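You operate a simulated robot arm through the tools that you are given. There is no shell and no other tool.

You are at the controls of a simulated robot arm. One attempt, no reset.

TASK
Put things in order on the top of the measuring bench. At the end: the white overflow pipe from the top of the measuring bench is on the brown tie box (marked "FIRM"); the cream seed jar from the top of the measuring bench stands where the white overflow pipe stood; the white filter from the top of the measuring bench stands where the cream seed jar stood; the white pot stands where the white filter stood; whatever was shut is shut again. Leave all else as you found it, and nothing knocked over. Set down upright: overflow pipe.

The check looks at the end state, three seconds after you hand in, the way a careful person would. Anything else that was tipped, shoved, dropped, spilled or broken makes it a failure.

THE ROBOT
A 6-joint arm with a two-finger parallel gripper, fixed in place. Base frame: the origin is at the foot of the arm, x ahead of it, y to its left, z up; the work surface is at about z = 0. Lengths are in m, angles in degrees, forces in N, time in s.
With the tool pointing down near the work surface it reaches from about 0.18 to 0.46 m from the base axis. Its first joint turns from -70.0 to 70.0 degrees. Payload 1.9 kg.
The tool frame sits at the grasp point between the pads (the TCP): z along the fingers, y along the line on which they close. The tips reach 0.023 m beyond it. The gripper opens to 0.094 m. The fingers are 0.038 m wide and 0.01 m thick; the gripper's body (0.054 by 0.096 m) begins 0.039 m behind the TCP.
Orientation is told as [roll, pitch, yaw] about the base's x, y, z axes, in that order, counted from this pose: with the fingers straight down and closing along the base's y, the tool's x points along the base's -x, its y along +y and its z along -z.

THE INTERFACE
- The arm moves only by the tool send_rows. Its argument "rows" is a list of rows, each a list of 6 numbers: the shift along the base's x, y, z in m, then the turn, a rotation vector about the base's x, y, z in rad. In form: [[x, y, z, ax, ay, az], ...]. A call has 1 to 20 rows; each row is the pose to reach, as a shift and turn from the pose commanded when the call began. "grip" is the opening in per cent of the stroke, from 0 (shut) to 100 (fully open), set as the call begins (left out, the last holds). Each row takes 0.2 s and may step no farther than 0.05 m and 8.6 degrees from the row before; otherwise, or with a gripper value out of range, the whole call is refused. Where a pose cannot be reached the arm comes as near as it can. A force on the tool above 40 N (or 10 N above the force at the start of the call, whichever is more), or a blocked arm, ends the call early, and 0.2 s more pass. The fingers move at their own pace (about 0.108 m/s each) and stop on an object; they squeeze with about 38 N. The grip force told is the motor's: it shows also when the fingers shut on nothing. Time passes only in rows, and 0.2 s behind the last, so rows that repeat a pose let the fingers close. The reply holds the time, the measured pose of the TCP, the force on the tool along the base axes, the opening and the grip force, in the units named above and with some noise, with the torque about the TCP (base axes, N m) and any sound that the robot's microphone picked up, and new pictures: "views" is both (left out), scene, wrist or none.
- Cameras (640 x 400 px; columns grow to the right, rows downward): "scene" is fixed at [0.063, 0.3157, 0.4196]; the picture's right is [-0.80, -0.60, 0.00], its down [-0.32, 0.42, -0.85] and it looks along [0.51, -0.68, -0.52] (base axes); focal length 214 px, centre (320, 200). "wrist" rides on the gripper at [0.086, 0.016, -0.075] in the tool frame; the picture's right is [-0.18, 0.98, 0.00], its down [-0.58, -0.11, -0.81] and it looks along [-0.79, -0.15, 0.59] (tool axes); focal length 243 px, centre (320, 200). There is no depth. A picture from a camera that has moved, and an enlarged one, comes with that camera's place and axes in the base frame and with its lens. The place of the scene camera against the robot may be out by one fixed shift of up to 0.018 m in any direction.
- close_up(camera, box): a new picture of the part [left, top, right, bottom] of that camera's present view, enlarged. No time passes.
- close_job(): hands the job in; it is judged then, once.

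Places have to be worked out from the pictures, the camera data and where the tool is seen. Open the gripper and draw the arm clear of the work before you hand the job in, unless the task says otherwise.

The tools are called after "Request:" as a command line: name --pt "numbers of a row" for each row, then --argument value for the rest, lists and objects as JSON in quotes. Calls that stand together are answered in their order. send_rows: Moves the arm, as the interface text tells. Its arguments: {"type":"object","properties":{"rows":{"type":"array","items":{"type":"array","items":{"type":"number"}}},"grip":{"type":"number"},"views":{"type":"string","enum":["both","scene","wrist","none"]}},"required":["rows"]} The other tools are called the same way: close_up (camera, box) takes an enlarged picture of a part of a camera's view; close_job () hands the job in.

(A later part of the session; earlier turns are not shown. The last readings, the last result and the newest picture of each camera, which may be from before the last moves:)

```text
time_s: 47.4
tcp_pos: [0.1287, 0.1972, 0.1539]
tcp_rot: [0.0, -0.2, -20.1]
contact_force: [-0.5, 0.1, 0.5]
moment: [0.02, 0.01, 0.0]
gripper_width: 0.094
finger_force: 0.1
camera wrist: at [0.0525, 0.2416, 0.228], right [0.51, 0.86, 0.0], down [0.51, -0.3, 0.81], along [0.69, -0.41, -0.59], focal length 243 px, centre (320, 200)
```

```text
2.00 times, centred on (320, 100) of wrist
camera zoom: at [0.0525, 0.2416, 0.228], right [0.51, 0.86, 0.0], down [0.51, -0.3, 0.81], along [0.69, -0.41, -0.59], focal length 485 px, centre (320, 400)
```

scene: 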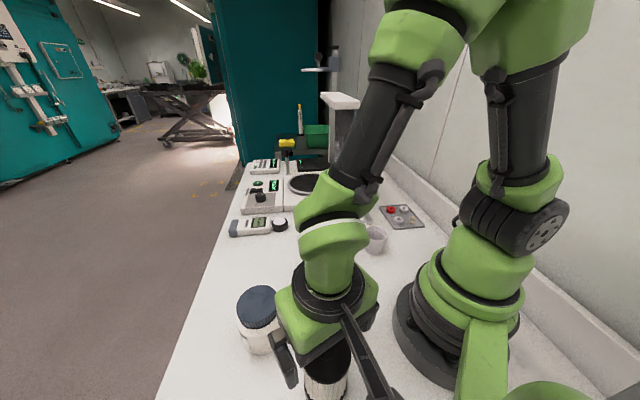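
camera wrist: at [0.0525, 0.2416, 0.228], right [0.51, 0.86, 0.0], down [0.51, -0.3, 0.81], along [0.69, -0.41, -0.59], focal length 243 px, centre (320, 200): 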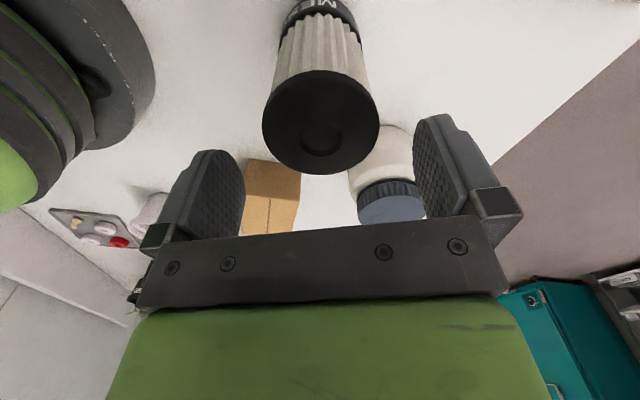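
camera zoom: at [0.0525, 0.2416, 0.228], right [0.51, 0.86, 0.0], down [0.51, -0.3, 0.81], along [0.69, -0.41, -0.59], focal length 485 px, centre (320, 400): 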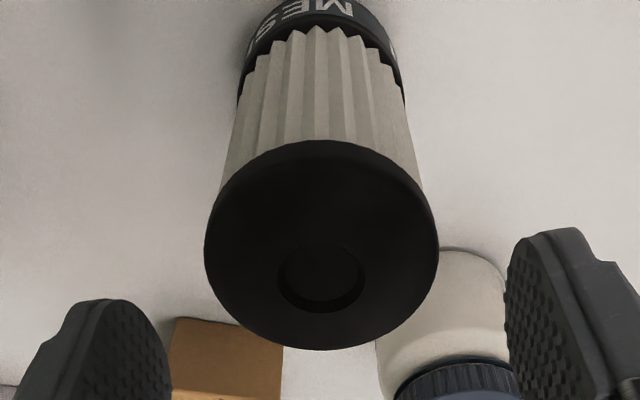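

Triangulation again gives (0.128, 0.197), z=0.122; TCP is right above it. I descend to z≈0.10 around the cap.

Request:
send_rows --pt "0.0003 0 -0.015 0 0 0" --pt "0.0003 0 -0.03 0 0 0" --pt "0.0003 0 -0.043 0 0 0" --pt "0.0003 0 -0.054 0 0 0" --pt "0.0003 0 -0.054 0 0 0" --views "both"

```text
time_s: 48.6
tcp_pos: [0.1281, 0.1958, 0.1009]
tcp_rot: [0.0, -0.1, -20.0]
contact_force: [0.5, -0.3, -0.3]
moment: [0.01, 0.01, -0.01]
gripper_width: 0.0941
finger_force: 0.0
camera wrist: at [0.0528, 0.2412, 0.1749], right [0.51, 0.86, 0.0], down [0.51, -0.3, 0.81], along [0.69, -0.41, -0.59], focal length 243 px, centre (320, 200)
```

scene: 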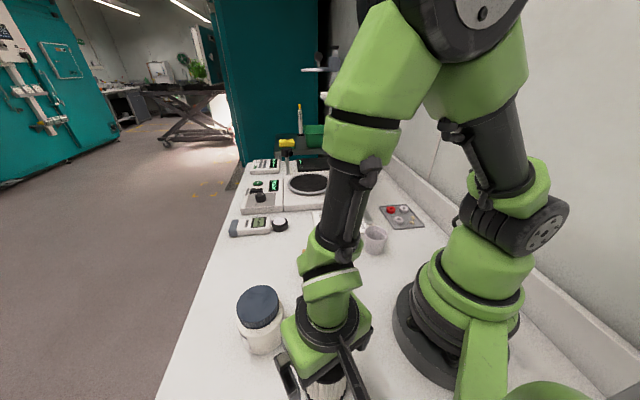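
wrist: 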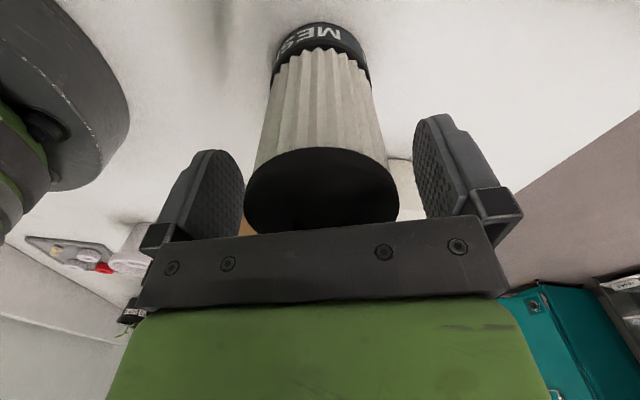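

Fingers are beside the cap without contact. I take an enlarged look at the base ring to pin down the spot, then close.

Request:
close_up --camera "wrist" --box '[240, 0, 400, 100]'

Request:
send_rows --pt "0 0 0 0 0 0" --pt "0 0 0 0 0 0" --pt "0 0 0 0 0 0" --pt "0 0 0 0 0 0" --grip 0 --views "both"

Request:
close_up --camera "wrist" --box '[240, 0, 400, 100]'

```text
4.00 times, centred on (320, 50) of wrist
camera zoom: at [0.0528, 0.2412, 0.1749], right [0.51, 0.86, 0.0], down [0.51, -0.3, 0.81], along [0.69, -0.41, -0.59], focal length 970 px, centre (320, 800)
```

zoom: 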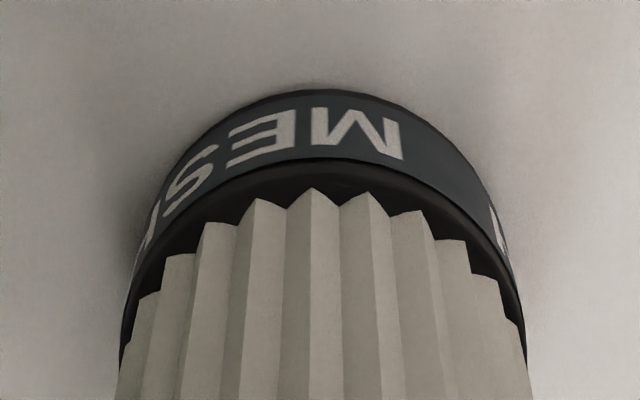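

```text
time_s: 49.6
tcp_pos: [0.1287, 0.1965, 0.1009]
tcp_rot: [0.0, -0.1, -20.0]
contact_force: [-0.5, 0.4, 0.3]
moment: [-0.04, 0.01, -0.01]
gripper_width: 0.0627
finger_force: 37.7
camera wrist: at [0.0528, 0.2412, 0.175], right [0.51, 0.86, 0.0], down [0.51, -0.3, 0.81], along [0.69, -0.41, -0.59], focal length 243 px, centre (320, 200)
```

scene: 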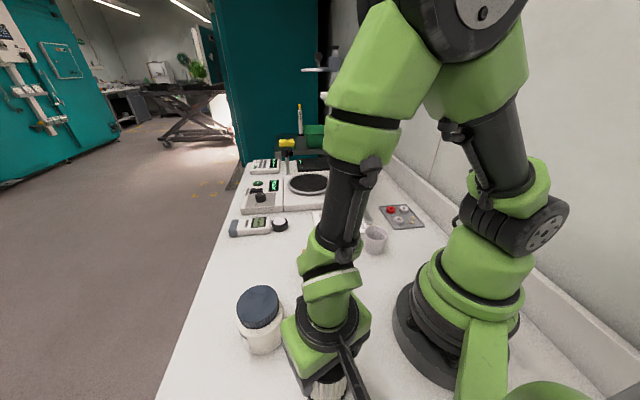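
wrist: 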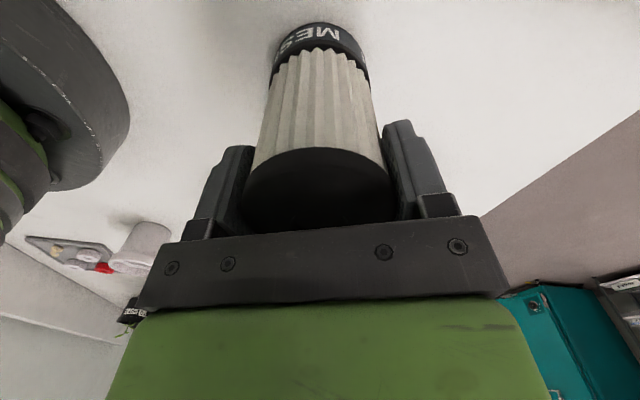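

```text
4.00 times, centred on (320, 50) of wrist
camera zoom: at [0.0528, 0.2412, 0.175], right [0.51, 0.86, 0.0], down [0.51, -0.3, 0.81], along [0.69, -0.41, -0.59], focal length 970 px, centre (320, 800)
```

zoom: 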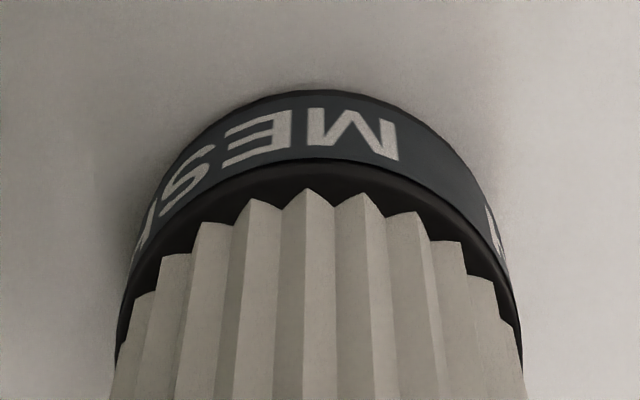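

The filter is held (0.0627 m) with its base spot at about (0.129, 0.1965). I lift it 11.5 cm straight up.

Request:
send_rows --pt "0 0 0.006 0 0 0" --pt "0 0 0.025 0 0 0" --pt "0 0 0.055 0 0 0" --pt "0 0 0.09 0 0 0" --pt "0 0 0.115 0 0 0" --pt "0 0 0.115 0 0 0" --views "both"

```text
time_s: 51.0
tcp_pos: [0.1284, 0.197, 0.2172]
tcp_rot: [0.1, 0.0, -19.9]
contact_force: [0.3, -0.1, -1.5]
moment: [0.02, 0.01, -0.02]
gripper_width: 0.0624
finger_force: 38.1
camera wrist: at [0.0527, 0.2417, 0.2904], right [0.51, 0.86, 0.0], down [0.51, -0.3, 0.81], along [0.69, -0.41, -0.59], focal length 243 px, centre (320, 200)
```

scene: 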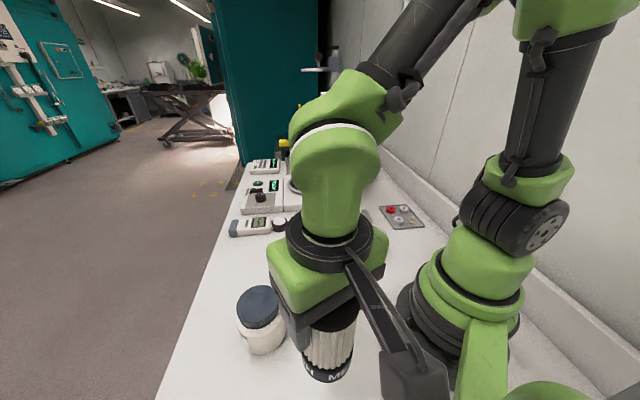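
wrist: 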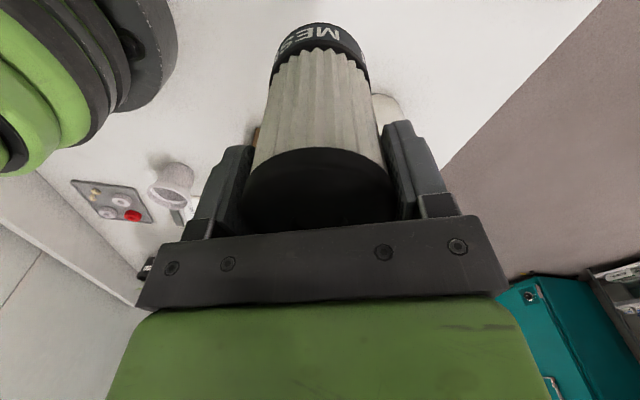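

The filter hangs straight. I carry it in an arc (bottom ≈0.115 m, above the jar) to above the jar's old spot (0.424, 0.071).

Request:
send_rows --pt "0.015 -0.015 0 0 0 0" --pt "0.035 -0.04 0 0 0 0" --pt "0.062 -0.064 0 0 0 0" --pt "0.095 -0.085 0 0 0 0" --pt "0.135 -0.1 0 0 0 0" --pt "0.178 -0.11 0 0 0 0" --pt "0.22 -0.117 0 0 0 0" --pt "0.26 -0.122 0 0 0 0" --pt "0.285 -0.125 0 0 0 0" --pt "0.2952 -0.1259 0 0 0 0" --pt "0.2952 -0.1259 0 0 0 0" --views "both"

Request:
close_up --camera "wrist" --box '[160, 0, 480, 200]'

```text
time_s: 53.4
tcp_pos: [0.4239, 0.0703, 0.2151]
tcp_rot: [0.0, 0.0, -20.0]
contact_force: [0.1, 0.2, -1.5]
moment: [0.01, -0.01, 0.01]
gripper_width: 0.0627
finger_force: 38.6
camera wrist: at [0.348, 0.1155, 0.29], right [0.51, 0.86, 0.0], down [0.51, -0.3, 0.81], along [0.69, -0.41, -0.59], focal length 243 px, centre (320, 200)
```

scene: 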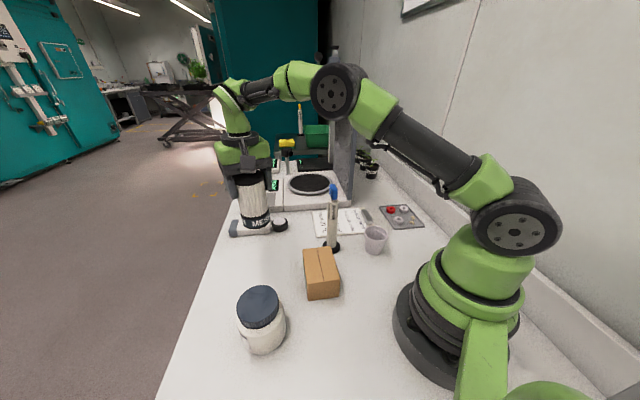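
wrist: 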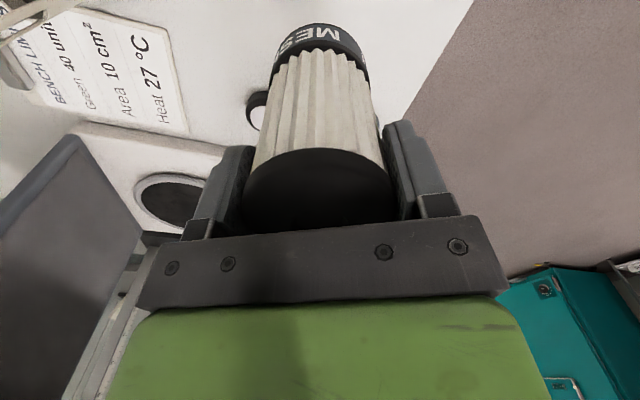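

```text
2.00 times, centred on (320, 100) of wrist
camera zoom: at [0.348, 0.1155, 0.29], right [0.51, 0.86, 0.0], down [0.51, -0.3, 0.81], along [0.69, -0.41, -0.59], focal length 485 px, centre (320, 400)
```

zoom: 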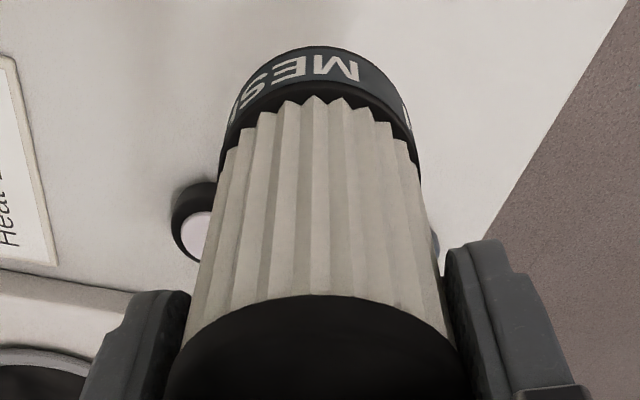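

Directly above the jar's old spot. I lower to just above the bench.

Request:
send_rows --pt "0 0 -0.02 0 0 0" --pt "0 0 -0.05 0 0 0" --pt "0 0 -0.08 0 0 0" --pt "0 0 -0.1 0 0 0" --pt "0 0 -0.11 0 0 0" --pt "0 0 -0.113 0 0 0" --pt "0 0 -0.113 0 0 0" --views "both"

Request:
close_up --camera "scene" --box '[210, 150, 350, 280]'

```text
time_s: 55.0
tcp_pos: [0.4241, 0.0708, 0.1026]
tcp_rot: [0.1, -0.1, -20.0]
contact_force: [-0.6, 0.4, -3.4]
moment: [0.02, 0.02, -0.02]
gripper_width: 0.0626
finger_force: 38.1
camera wrist: at [0.3479, 0.1155, 0.1767], right [0.51, 0.86, 0.0], down [0.51, -0.3, 0.81], along [0.69, -0.41, -0.59], focal length 243 px, centre (320, 200)
```

scene: 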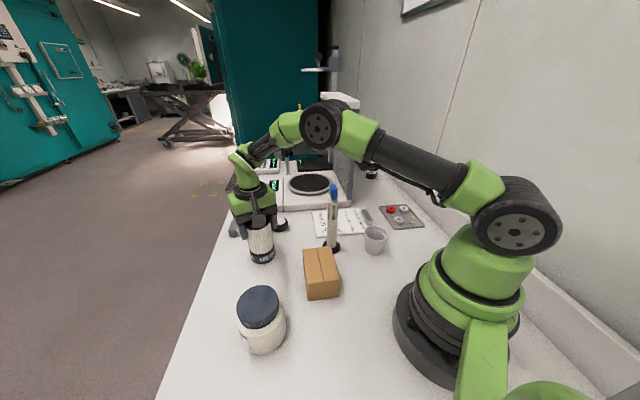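
wrist: 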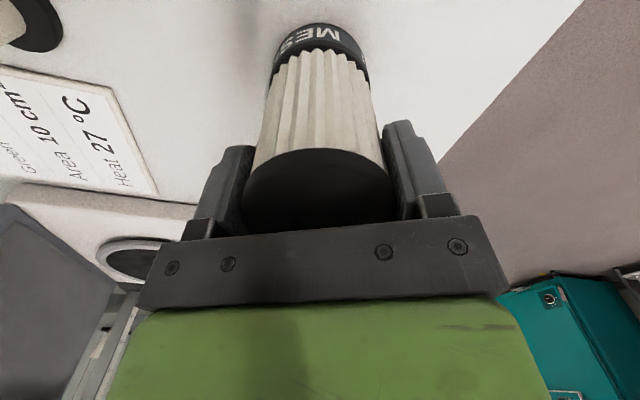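

```text
3.08 times, centred on (280, 215) of scene
camera zoom: at [0.063, 0.3157, 0.4196], right [-0.8, -0.6, 0.0], down [-0.32, 0.42, -0.85], along [0.51, -0.68, -0.52], focal length 660 px, centre (443, 154)
```

zoom: 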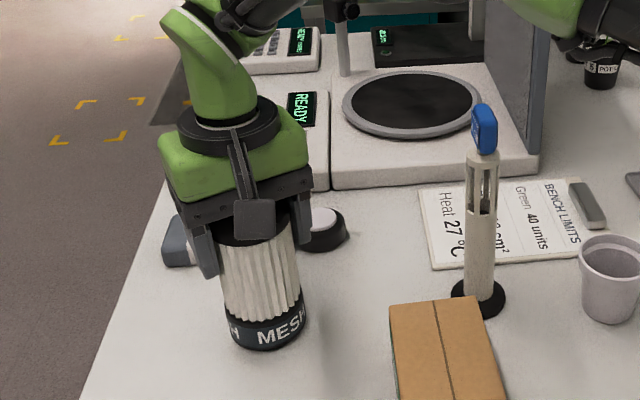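

Just above the bench; I lower in 1 mm steps until contact.

Request:
send_rows --pt "0 0 -0.001 0 0 0" --pt "0 0 -0.001 0 0 0" --views "none"

Request:
send_rows --pt "0 0 -0.001 0 0 0" --pt "0 0 -0.001 0 0 0" --views "none"

```text
time_s: 55.6
tcp_pos: [0.4232, 0.0718, 0.1017]
tcp_rot: [0.0, -0.1, -20.0]
contact_force: [-0.5, -0.2, -2.1]
moment: [-0.01, 0.02, 0.01]
gripper_width: 0.0626
finger_force: 37.7
```

```text
time_s: 56.2
tcp_pos: [0.4228, 0.0715, 0.1014]
tcp_rot: [0.0, -0.2, -20.0]
contact_force: [-1.1, -1.0, 1.0]
moment: [-0.02, 0.04, 0.06]
gripper_width: 0.0625
finger_force: 38.4
```

Force is just turning upward – contact beginning. One more small step, then release.

Request:
send_rows --pt "0 0 -0.0006 0 0 0" --pt "0 0 -0.0006 0 0 0" --views "none"

```text
time_s: 56.8
tcp_pos: [0.424, 0.0711, 0.1001]
tcp_rot: [0.0, -0.1, -20.2]
contact_force: [-6.7, -0.9, 17.0]
moment: [-0.14, 0.72, -0.02]
gripper_width: 0.0625
finger_force: 38.2
```

The filter is on the bench (17 N). I ease 0.5 mm and open.

Request:
send_rows --pt "0 0 0.0005 0 0 0" --pt "0 0 0.0005 0 0 0" --views "none"

Request:
send_rows --pt "0 0 0 0 0 0" --pt "0 0 0 0 0 0" --pt "0 0 0 0 0 0" --grip 100 --views "both"

Request:
close_up --camera "scene" --box '[210, 170, 350, 280]'

```text
time_s: 57.4
tcp_pos: [0.4238, 0.0705, 0.0994]
tcp_rot: [0.1, -0.1, -20.1]
contact_force: [-5.6, 2.2, 16.8]
moment: [0.11, 0.54, -0.01]
gripper_width: 0.0625
finger_force: 38.3
```

```text
time_s: 58.2
tcp_pos: [0.4236, 0.0704, 0.1]
tcp_rot: [-0.1, -0.2, -20.1]
contact_force: [-0.2, 0.2, -0.6]
moment: [0.0, 0.01, 0.01]
gripper_width: 0.0941
finger_force: 0.0
camera wrist: at [0.3482, 0.1154, 0.1744], right [0.51, 0.86, 0.0], down [0.51, -0.3, 0.81], along [0.69, -0.41, -0.59], focal length 243 px, centre (320, 200)
```

scene: 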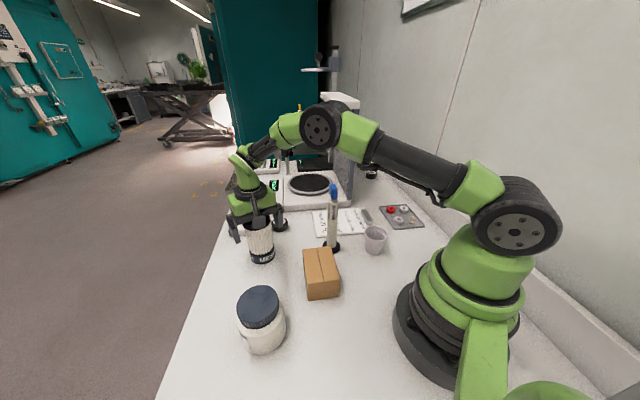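
wrist: 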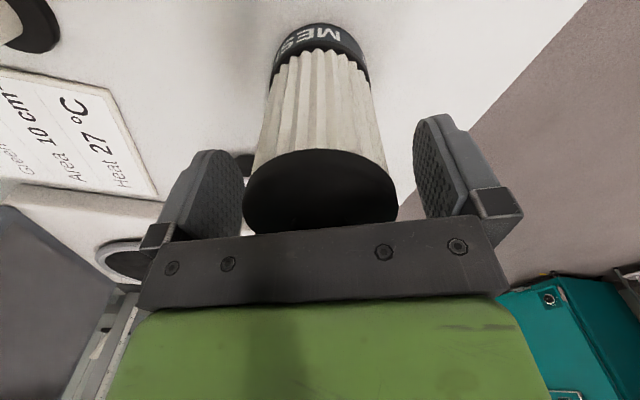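

```text
3.64 times, centred on (280, 225) of scene
camera zoom: at [0.063, 0.3157, 0.4196], right [-0.8, -0.6, 0.0], down [-0.32, 0.42, -0.85], along [0.51, -0.68, -0.52], focal length 780 px, centre (466, 109)
```

zoom: 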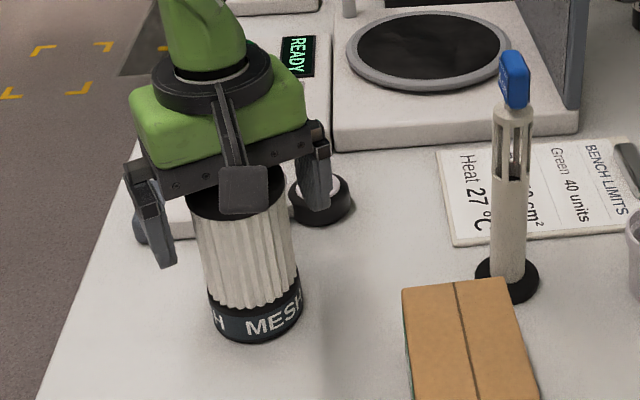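

The filter is standing where the jar stood. I rise straight up off it.

Request:
send_rows --pt "0 0 0.015 0 0 0" --pt "0 0 0.04 0 0 0" --pt "0 0 0.075 0 0 0" --pt "0 0 0.115 0 0 0" --views "wrist"

Request:
close_up --camera "wrist" --box '[220, 0, 420, 160]'

```text
time_s: 59.2
tcp_pos: [0.4229, 0.0711, 0.2167]
tcp_rot: [0.0, -0.1, -20.1]
contact_force: [0.4, -0.6, -0.2]
moment: [-0.03, -0.04, -0.02]
gripper_width: 0.0938
finger_force: 0.1
camera wrist: at [0.3477, 0.1156, 0.2903], right [0.51, 0.86, 0.0], down [0.51, -0.3, 0.81], along [0.69, -0.41, -0.59], focal length 243 px, centre (320, 200)
```

wrist: 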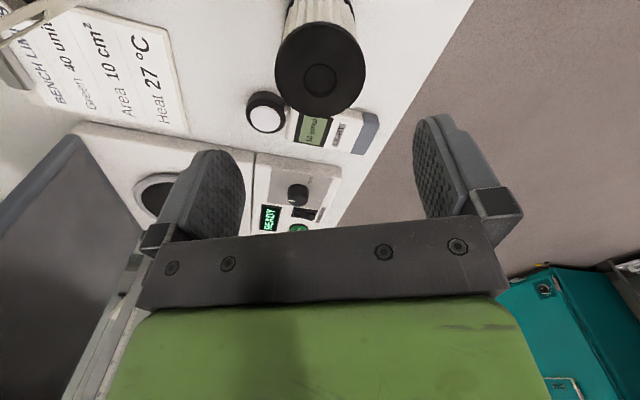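

```text
2.50 times, centred on (320, 80) of wrist
camera zoom: at [0.3477, 0.1156, 0.2903], right [0.51, 0.86, 0.0], down [0.51, -0.3, 0.81], along [0.69, -0.41, -0.59], focal length 606 px, centre (320, 500)
```

zoom: 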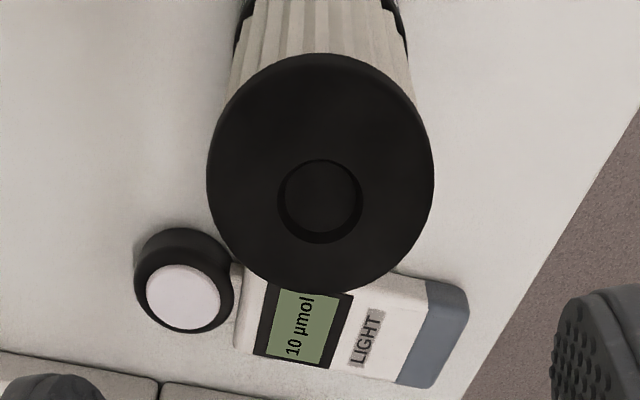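

Filter upright in the jar's old place. Next the pot: I retract, rise to z≈0.30 (well above the parked pipe), and swing over to the pot (≈0.199, −0.125) with yaw +34°.

Request:
send_rows --pt "-0.03 -0.002 0.01 0 0 0.118" --pt "-0.065 -0.004 0.03 0 0 0.236" --pt "-0.1 -0.008 0.055 0 0 0.354" --pt "-0.13 -0.02 0.085 0 0 0.472" --pt "-0.15 -0.055 0.085 0 0 0.59" --pt "-0.17 -0.095 0.085 0 0 0.708" --pt "-0.19 -0.135 0.085 0 0 0.826" --pt "-0.212 -0.17 0.085 0 0 0.942" --pt "-0.2246 -0.196 0.08 0 0 0.942" --pt "-0.2246 -0.196 0.06 0 0 0.942" --pt "-0.2246 -0.196 0.05 0 0 0.942" --views "both"

Request:
close_up --camera "wrist" --box '[220, 0, 420, 160]'

```text
time_s: 61.6
tcp_pos: [0.1994, -0.1236, 0.2655]
tcp_rot: [0.0, -0.1, 34.0]
contact_force: [0.1, 0.8, 0.2]
moment: [0.01, -0.01, -0.03]
gripper_width: 0.0942
finger_force: 0.0
camera wrist: at [0.1188, -0.1601, 0.3398], right [-0.4, 0.92, 0.0], down [0.54, 0.23, 0.81], along [0.74, 0.32, -0.59], focal length 243 px, centre (320, 200)
```

scene: 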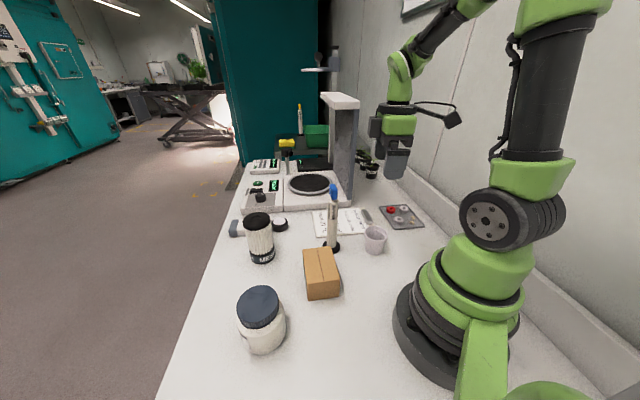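
wrist: 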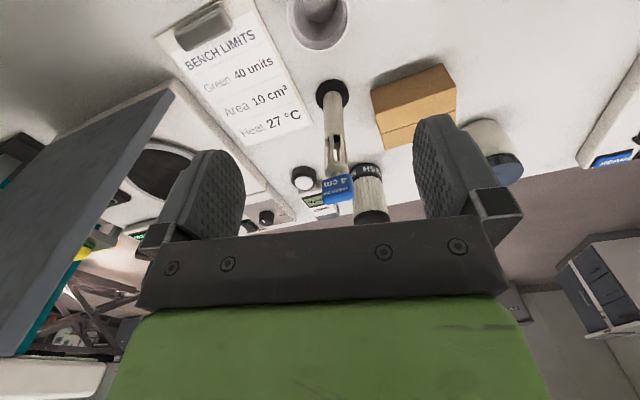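

```text
2.50 times, centred on (320, 80) of wrist
camera zoom: at [0.1188, -0.1601, 0.3398], right [-0.4, 0.92, 0.0], down [0.54, 0.23, 0.81], along [0.74, 0.32, -0.59], focal length 606 px, centre (320, 500)
```

zoom: 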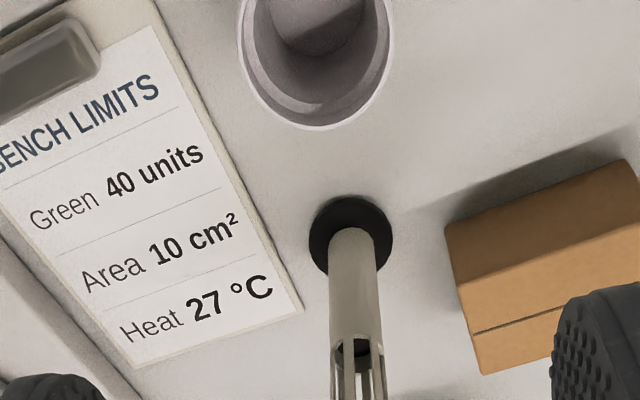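

The pot's rim is about 0.064 m wide at ≈(0.204, −0.125). I descend to z≈0.16 for a better measurement, staying clear of the parked pipe 0.11 m away.

Request:
send_rows --pt "0.002 0 -0.035 0 0 0" --pt "0.004 0 -0.07 0 0 0" --pt "0.004 0 -0.105 0 0 0" --pt "0.004 0 -0.105 0 0 0" --views "both"

Request:
close_up --camera "wrist" --box '[220, 0, 420, 160]'

Request:
close_up --camera "scene" --box '[310, 130, 450, 270]'

```text
time_s: 62.6
tcp_pos: [0.2043, -0.1259, 0.1611]
tcp_rot: [0.0, -0.1, 33.9]
contact_force: [0.3, -0.2, -0.7]
moment: [-0.02, 0.02, 0.01]
gripper_width: 0.0939
finger_force: 0.0
camera wrist: at [0.1235, -0.1608, 0.2349], right [-0.4, 0.92, 0.0], down [0.54, 0.23, 0.81], along [0.74, 0.32, -0.59], focal length 243 px, centre (320, 200)
```

scene: 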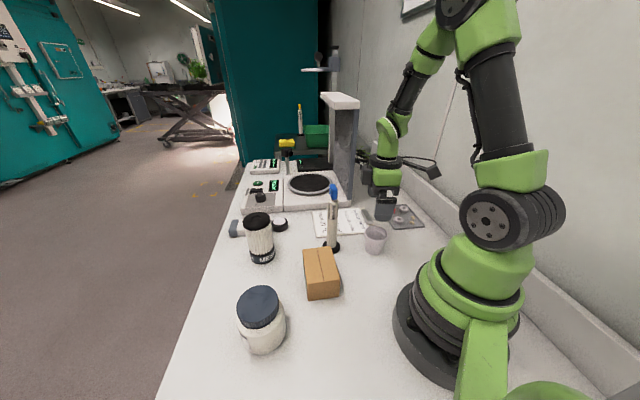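
wrist: 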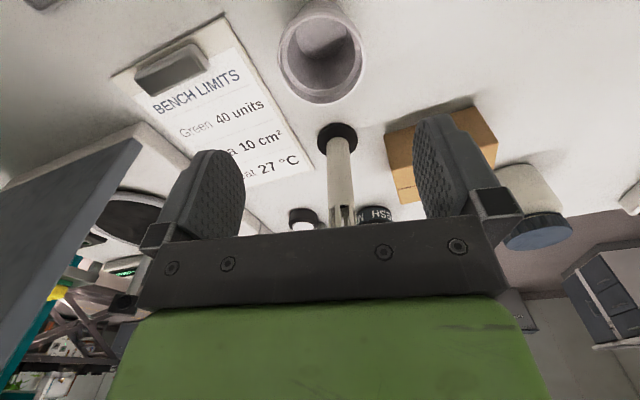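

```text
2.50 times, centred on (320, 80) of wrist
camera zoom: at [0.1235, -0.1608, 0.2349], right [-0.4, 0.92, 0.0], down [0.54, 0.23, 0.81], along [0.74, 0.32, -0.59], focal length 606 px, centre (320, 500)
```

zoom: 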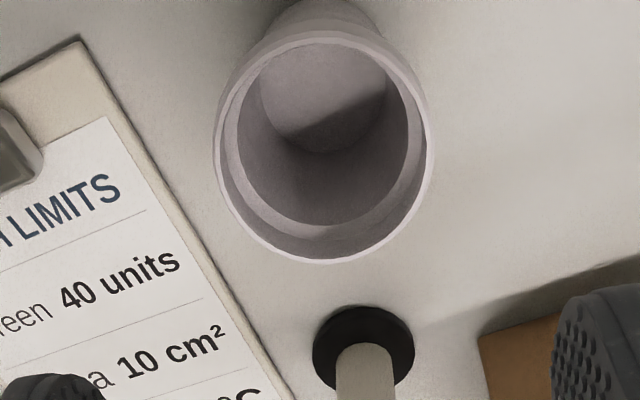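

```text
2.86 times, centred on (380, 200) of scene
camera zoom: at [0.063, 0.3157, 0.4196], right [-0.8, -0.6, 0.0], down [-0.32, 0.42, -0.85], along [0.51, -0.68, -0.52], focal length 613 px, centre (149, 200)
```

zoom: 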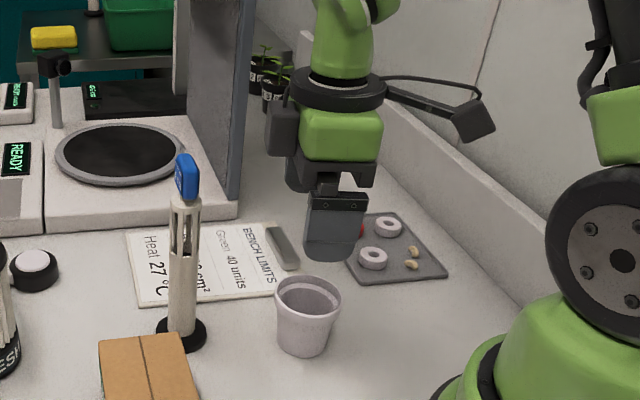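

Using the pot's floor and rim ellipses, the pot is at ≈(0.202, −0.126), height ≈0.043, rim ≈0.066. I move to z≈0.085 and check once more.

Request:
send_rows --pt "-0.0015 0.0008 -0.025 0 0 0" --pt "-0.0015 0.0008 -0.05 0 0 0" --pt "-0.0015 0.0008 -0.076 0 0 0" --pt "-0.0015 0.0008 -0.076 0 0 0" --views "both"

Request:
close_up --camera "wrist" --box '[220, 0, 420, 200]'

Request:
close_up --camera "scene" --box '[310, 160, 450, 270]'

```text
time_s: 63.6
tcp_pos: [0.2024, -0.1246, 0.0852]
tcp_rot: [-0.1, -0.2, 33.8]
contact_force: [0.0, -0.7, 0.1]
moment: [-0.04, -0.01, 0.02]
gripper_width: 0.0942
finger_force: 0.0
camera wrist: at [0.1215, -0.1595, 0.1593], right [-0.4, 0.92, 0.0], down [0.54, 0.23, 0.81], along [0.74, 0.32, -0.59], focal length 243 px, centre (320, 200)
```

scene: 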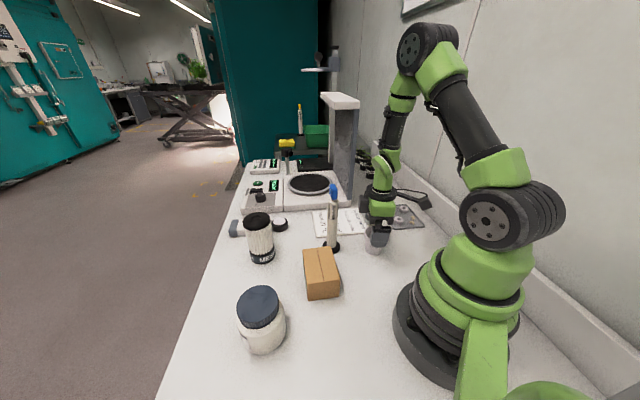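
wrist: 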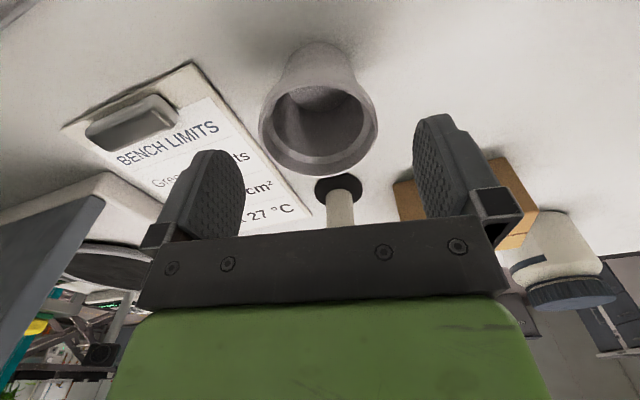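

```text
2.00 times, centred on (320, 100) of wrist
camera zoom: at [0.1215, -0.1595, 0.1593], right [-0.4, 0.92, 0.0], down [0.54, 0.23, 0.81], along [0.74, 0.32, -0.59], focal length 485 px, centre (320, 400)
```

zoom: 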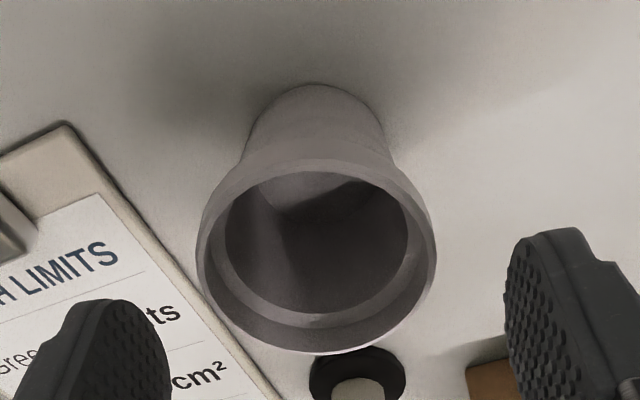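

```text
3.64 times, centred on (380, 215) of scene
camera zoom: at [0.063, 0.3157, 0.4196], right [-0.8, -0.6, 0.0], down [-0.32, 0.42, -0.85], along [0.51, -0.68, -0.52], focal length 780 px, centre (102, 146)
```

zoom: 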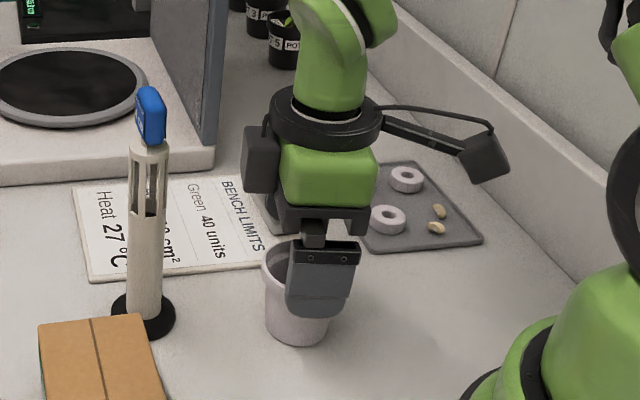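

Well aligned. I descend to z≈0.036 around the pot's rim and close.

Request:
send_rows --pt "0 -0.0007 -0.02 0 0 0" --pt "0 -0.0007 -0.038 0 0 0" --pt "0 -0.0007 -0.049 0 0 0" --pt "0 -0.0007 -0.049 0 0 0" --views "wrist"

Request:
send_rows --pt "0 0 0 0 0 0" --pt "0 0 0 0 0 0" --pt "0 0 0 0 0 0" --pt "0 0 0 0 0 0" --grip 0 --views "both"

```text
time_s: 64.6
tcp_pos: [0.2025, -0.1242, 0.036]
tcp_rot: [0.0, -0.1, 34.0]
contact_force: [0.8, 0.3, 0.0]
moment: [-0.04, -0.01, 0.0]
gripper_width: 0.0941
finger_force: 0.2
camera wrist: at [0.1212, -0.1601, 0.1098], right [-0.4, 0.92, 0.0], down [0.54, 0.23, 0.81], along [0.74, 0.32, -0.59], focal length 243 px, centre (320, 200)
```

wrist: 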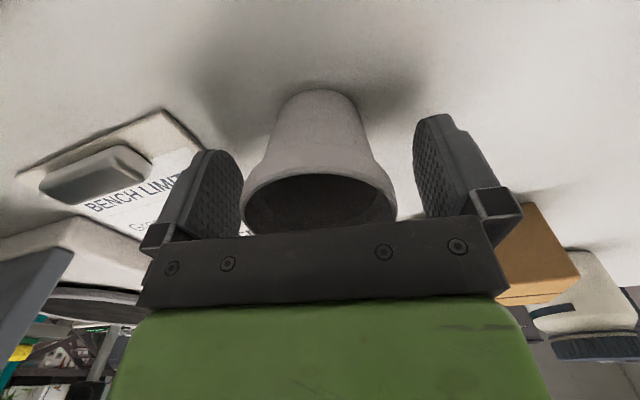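

```text
time_s: 65.6
tcp_pos: [0.2019, -0.1253, 0.0348]
tcp_rot: [-0.1, -0.1, 34.0]
contact_force: [-0.7, 0.8, -1.0]
moment: [-0.01, 0.05, 0.02]
gripper_width: 0.0578
finger_force: 38.5
camera wrist: at [0.1212, -0.16, 0.1099], right [-0.4, 0.92, 0.0], down [0.54, 0.23, 0.81], along [0.74, 0.32, -0.59], focal length 243 px, centre (320, 200)
```

scene: 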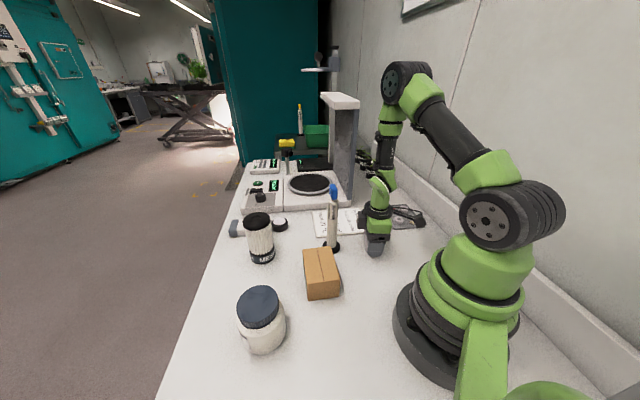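
wrist: 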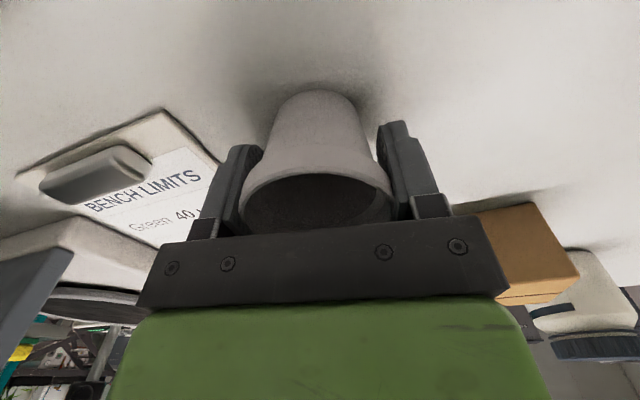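

The pot is held by its rim. I lift it to z≈0.27 so that everything clears the parked pipe on the way round.

Request:
send_rows --pt "0 0 0.006 0 0 0" --pt "0 0 0.025 0 0 0" --pt "0 0 0.06 0 0 0" --pt "0 0 0.1 0 0 0" --pt "0 0 0.145 0 0 0" --pt "0 0 0.19 0 0 0" --pt "0 0 0.235 0 0 0" --pt "0 0 0.235 0 0 0" --views "both"

```text
time_s: 67.4
tcp_pos: [0.2017, -0.1254, 0.2705]
tcp_rot: [0.0, 0.0, 33.9]
contact_force: [0.5, -0.4, -0.6]
moment: [0.0, -0.02, 0.01]
gripper_width: 0.0578
finger_force: 38.0
camera wrist: at [0.1204, -0.1602, 0.3446], right [-0.4, 0.92, 0.0], down [0.54, 0.23, 0.81], along [0.74, 0.32, -0.59], focal length 243 px, centre (320, 200)
```

scene: 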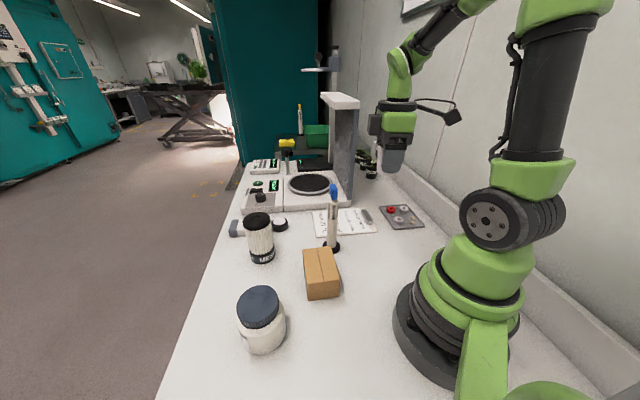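
wrist: 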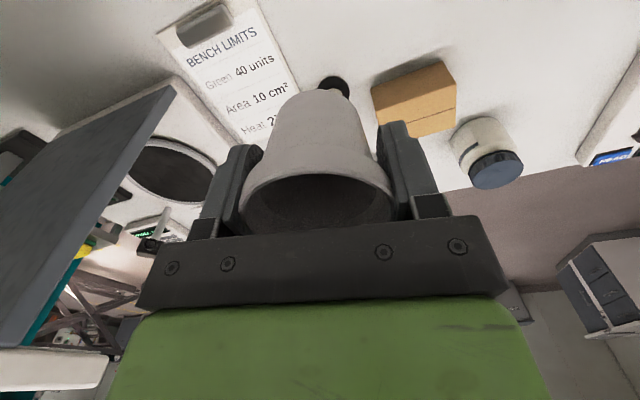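

Pot held steady. I carry it around the base at r≈0.237, z≈0.27 to above the filter's old spot (0.129, 0.197).

Request:
send_rows --pt "0.009 0.018 0 0 0 0" --pt "0.0191 0.0366 0 0 0 0" --pt "0.0312 0.0761 0 0 0 0" --pt "0.0363 0.1171 0 0 0 0" --pt "0.0341 0.1584 0 0 0 0" --pt "0.0248 0.1986 0 0 0 0" --pt "0.0087 0.2367 0 0 0 0" --pt "-0.0138 0.2713 0 0 0 0" --pt "-0.042 0.3015 0 0 0 0" --pt "-0.06 0.315 0 0 0 0" --pt "-0.0708 0.3234 0 0 0 0" --pt "-0.0708 0.3234 0 0 0 0" --views "both"

```text
time_s: 70.0
tcp_pos: [0.1307, 0.1987, 0.2717]
tcp_rot: [0.0, -0.1, 34.1]
contact_force: [0.2, -0.1, 0.0]
moment: [0.0, 0.0, -0.01]
gripper_width: 0.0575
finger_force: 37.7
camera wrist: at [0.05, 0.1639, 0.3446], right [-0.4, 0.92, 0.0], down [0.54, 0.23, 0.81], along [0.74, 0.32, -0.59], focal length 243 px, centre (320, 200)
```

scene: 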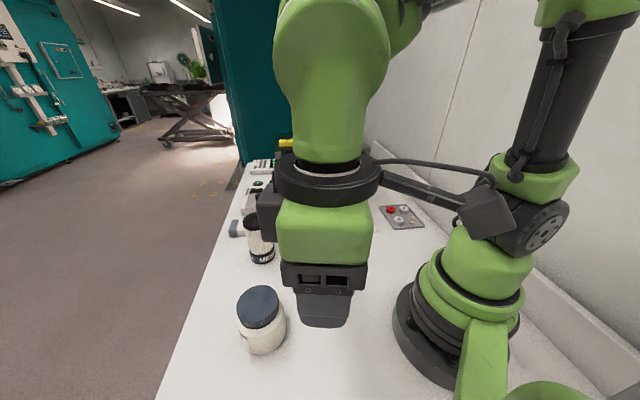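
wrist: 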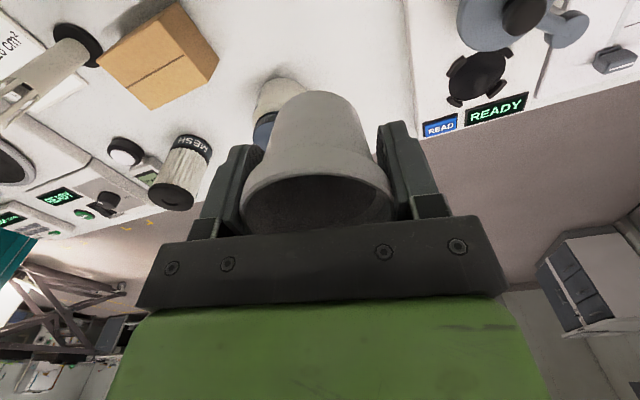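

The pot is above the filter's old spot with ample clearance to the neighbouring instruments. I lower to about 1 cm above the bench.

Request:
send_rows --pt "-0.0003 -0.0005 -0.03 0 0 0" --pt "-0.0003 -0.0005 -0.07 0 0 0" --pt "-0.0003 -0.0005 -0.11 0 0 0" --pt "-0.0003 -0.0005 -0.15 0 0 0" --pt "-0.0003 -0.0005 -0.185 0 0 0" --pt "-0.0003 -0.0005 -0.21 0 0 0" --pt "-0.0003 -0.0005 -0.225 0 0 0" --pt "-0.0003 -0.0005 -0.225 0 0 0" --views "both"

```text
time_s: 71.8
tcp_pos: [0.1312, 0.1974, 0.0457]
tcp_rot: [0.0, -0.1, 33.9]
contact_force: [0.5, -0.2, -0.2]
moment: [-0.01, 0.02, 0.02]
gripper_width: 0.0576
finger_force: 38.3
camera wrist: at [0.0505, 0.1627, 0.12], right [-0.4, 0.92, 0.0], down [0.54, 0.23, 0.81], along [0.74, 0.32, -0.59], focal length 243 px, centre (320, 200)
```

scene: 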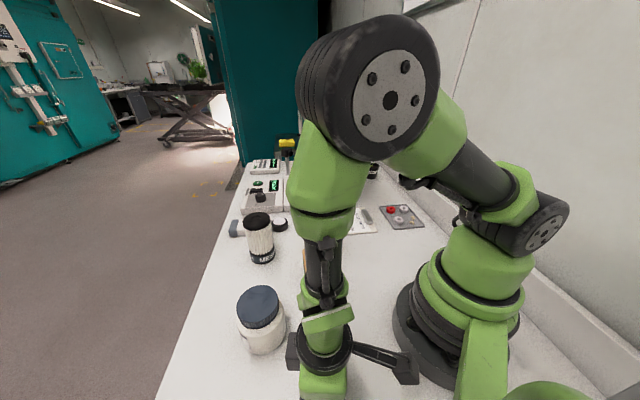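
wrist: 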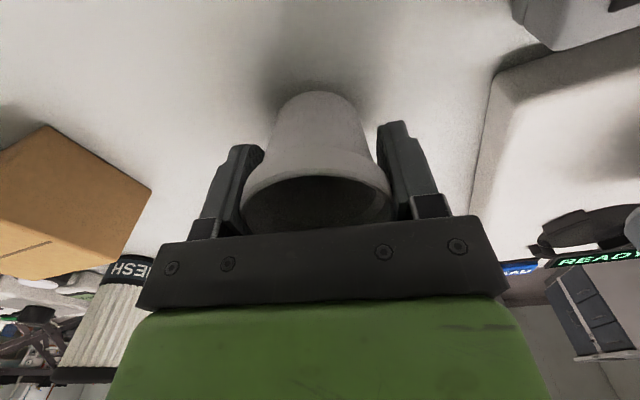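

The path down is clear. I continue down in small steps.

Request:
send_rows --pt "0 0 -0.005 0 0 0" --pt "0 0 -0.008 0 0 0" --pt "0 0 -0.008 0 0 0" --views "none"

Request:
send_rows --pt "0 0 -0.001 0 0 0" --pt "0 0 -0.001 0 0 0" --views "none"

Request:
send_rows --pt "0 0 -0.001 0 0 0" --pt "0 0 -0.001 0 0 0" --views "none"

```text
time_s: 72.6
tcp_pos: [0.1307, 0.1983, 0.0381]
tcp_rot: [0.0, 0.0, 34.0]
contact_force: [-0.8, -0.3, -0.3]
moment: [0.0, -0.01, -0.02]
gripper_width: 0.0576
finger_force: 37.4
```

```text
time_s: 73.2
tcp_pos: [0.1307, 0.1988, 0.0359]
tcp_rot: [0.0, -0.1, 34.1]
contact_force: [-0.2, 0.4, -0.3]
moment: [-0.02, 0.02, -0.02]
gripper_width: 0.0574
finger_force: 38.0
```

```text
time_s: 73.8
tcp_pos: [0.1299, 0.198, 0.0363]
tcp_rot: [0.0, -0.2, 34.0]
contact_force: [0.1, 0.5, -1.0]
moment: [0.0, -0.01, 0.02]
gripper_width: 0.0577
finger_force: 37.8
```

No contact yet; another millimetre.

Request:
send_rows --pt "0 0 -0.001 0 0 0" --pt "0 0 -0.001 0 0 0" --views "none"

```text
time_s: 74.4
tcp_pos: [0.1305, 0.1984, 0.0351]
tcp_rot: [0.0, -0.2, 33.9]
contact_force: [0.5, 0.4, 23.5]
moment: [0.0, 0.13, -0.07]
gripper_width: 0.0571
finger_force: 38.0
```

Contact (23 N). I ease off 0.7 mm and open to about 80 %.

Request:
send_rows --pt "0 0 0.0007 0 0 0" --pt "0 0 0.0007 0 0 0" --views "none"

Request:
send_rows --pt "0 0 0 0 0 0" --pt "0 0 0 0 0 0" --pt "0 0 0 0 0 0" --grip 85 --views "wrist"

```text
time_s: 75.0
tcp_pos: [0.1297, 0.1977, 0.035]
tcp_rot: [0.0, -0.2, 34.0]
contact_force: [1.0, 1.9, 3.6]
moment: [0.1, -0.03, 0.02]
gripper_width: 0.0572
finger_force: 37.7
```

```text
time_s: 75.8
tcp_pos: [0.131, 0.197, 0.0359]
tcp_rot: [0.0, -0.1, 34.0]
contact_force: [-0.1, -0.3, 0.0]
moment: [-0.01, 0.01, 0.0]
gripper_width: 0.0799
finger_force: 0.0
camera wrist: at [0.0499, 0.1627, 0.1097], right [-0.4, 0.92, 0.0], down [0.54, 0.23, 0.81], along [0.74, 0.32, -0.59], focal length 243 px, centre (320, 200)
```

wrist: 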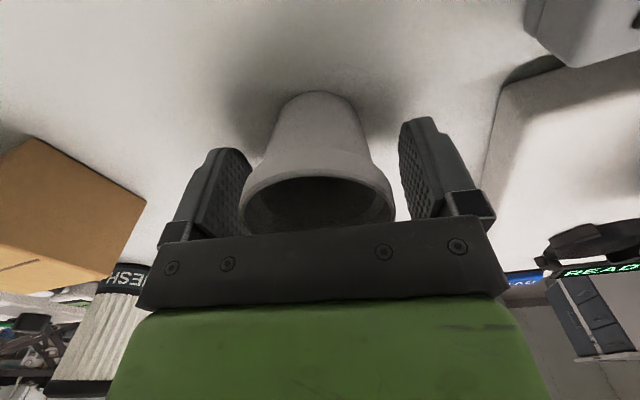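

The pot stands free. I rise straight up to z≈0.30.

Request:
send_rows --pt "0 0 0.01 0 0 0" --pt "0 0 0.03 0 0 0" --pt "0 0 0.06 0 0 0" --pt "0 0 0.1 0 0 0" --pt "0 0 0.145 0 0 0" --pt "0 0 0.19 0 0 0" --pt "0 0 0.235 0 0 0" --pt "0 0 0.265 0 0 0" --grip 85 --views "both"

Request:
close_up --camera "wrist" --box '[220, 0, 420, 160]'

```text
time_s: 77.6
tcp_pos: [0.129, 0.1991, 0.3013]
tcp_rot: [0.0, -0.2, 34.0]
contact_force: [-0.1, 0.1, 0.7]
moment: [-0.03, -0.03, 0.04]
gripper_width: 0.0796
finger_force: 0.0
camera wrist: at [0.0488, 0.1631, 0.3751], right [-0.4, 0.92, 0.0], down [0.54, 0.23, 0.81], along [0.74, 0.32, -0.59], focal length 243 px, centre (320, 200)
```

scene: 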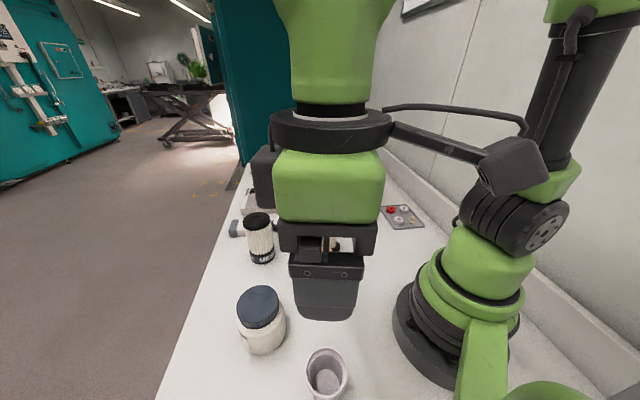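
wrist: 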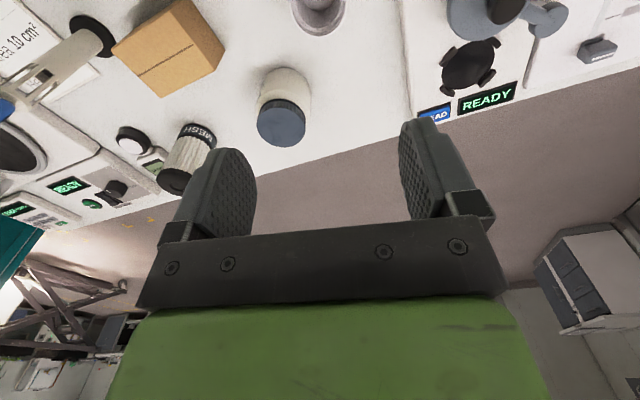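

```text
2.50 times, centred on (320, 80) of wrist
camera zoom: at [0.0488, 0.1631, 0.3751], right [-0.4, 0.92, 0.0], down [0.54, 0.23, 0.81], along [0.74, 0.32, -0.59], focal length 606 px, centre (320, 500)
```

zoom: 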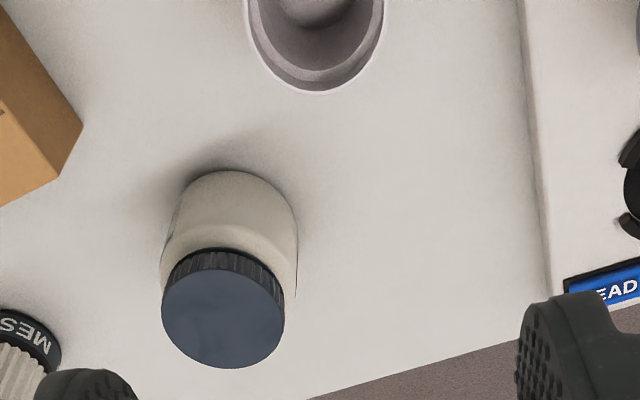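

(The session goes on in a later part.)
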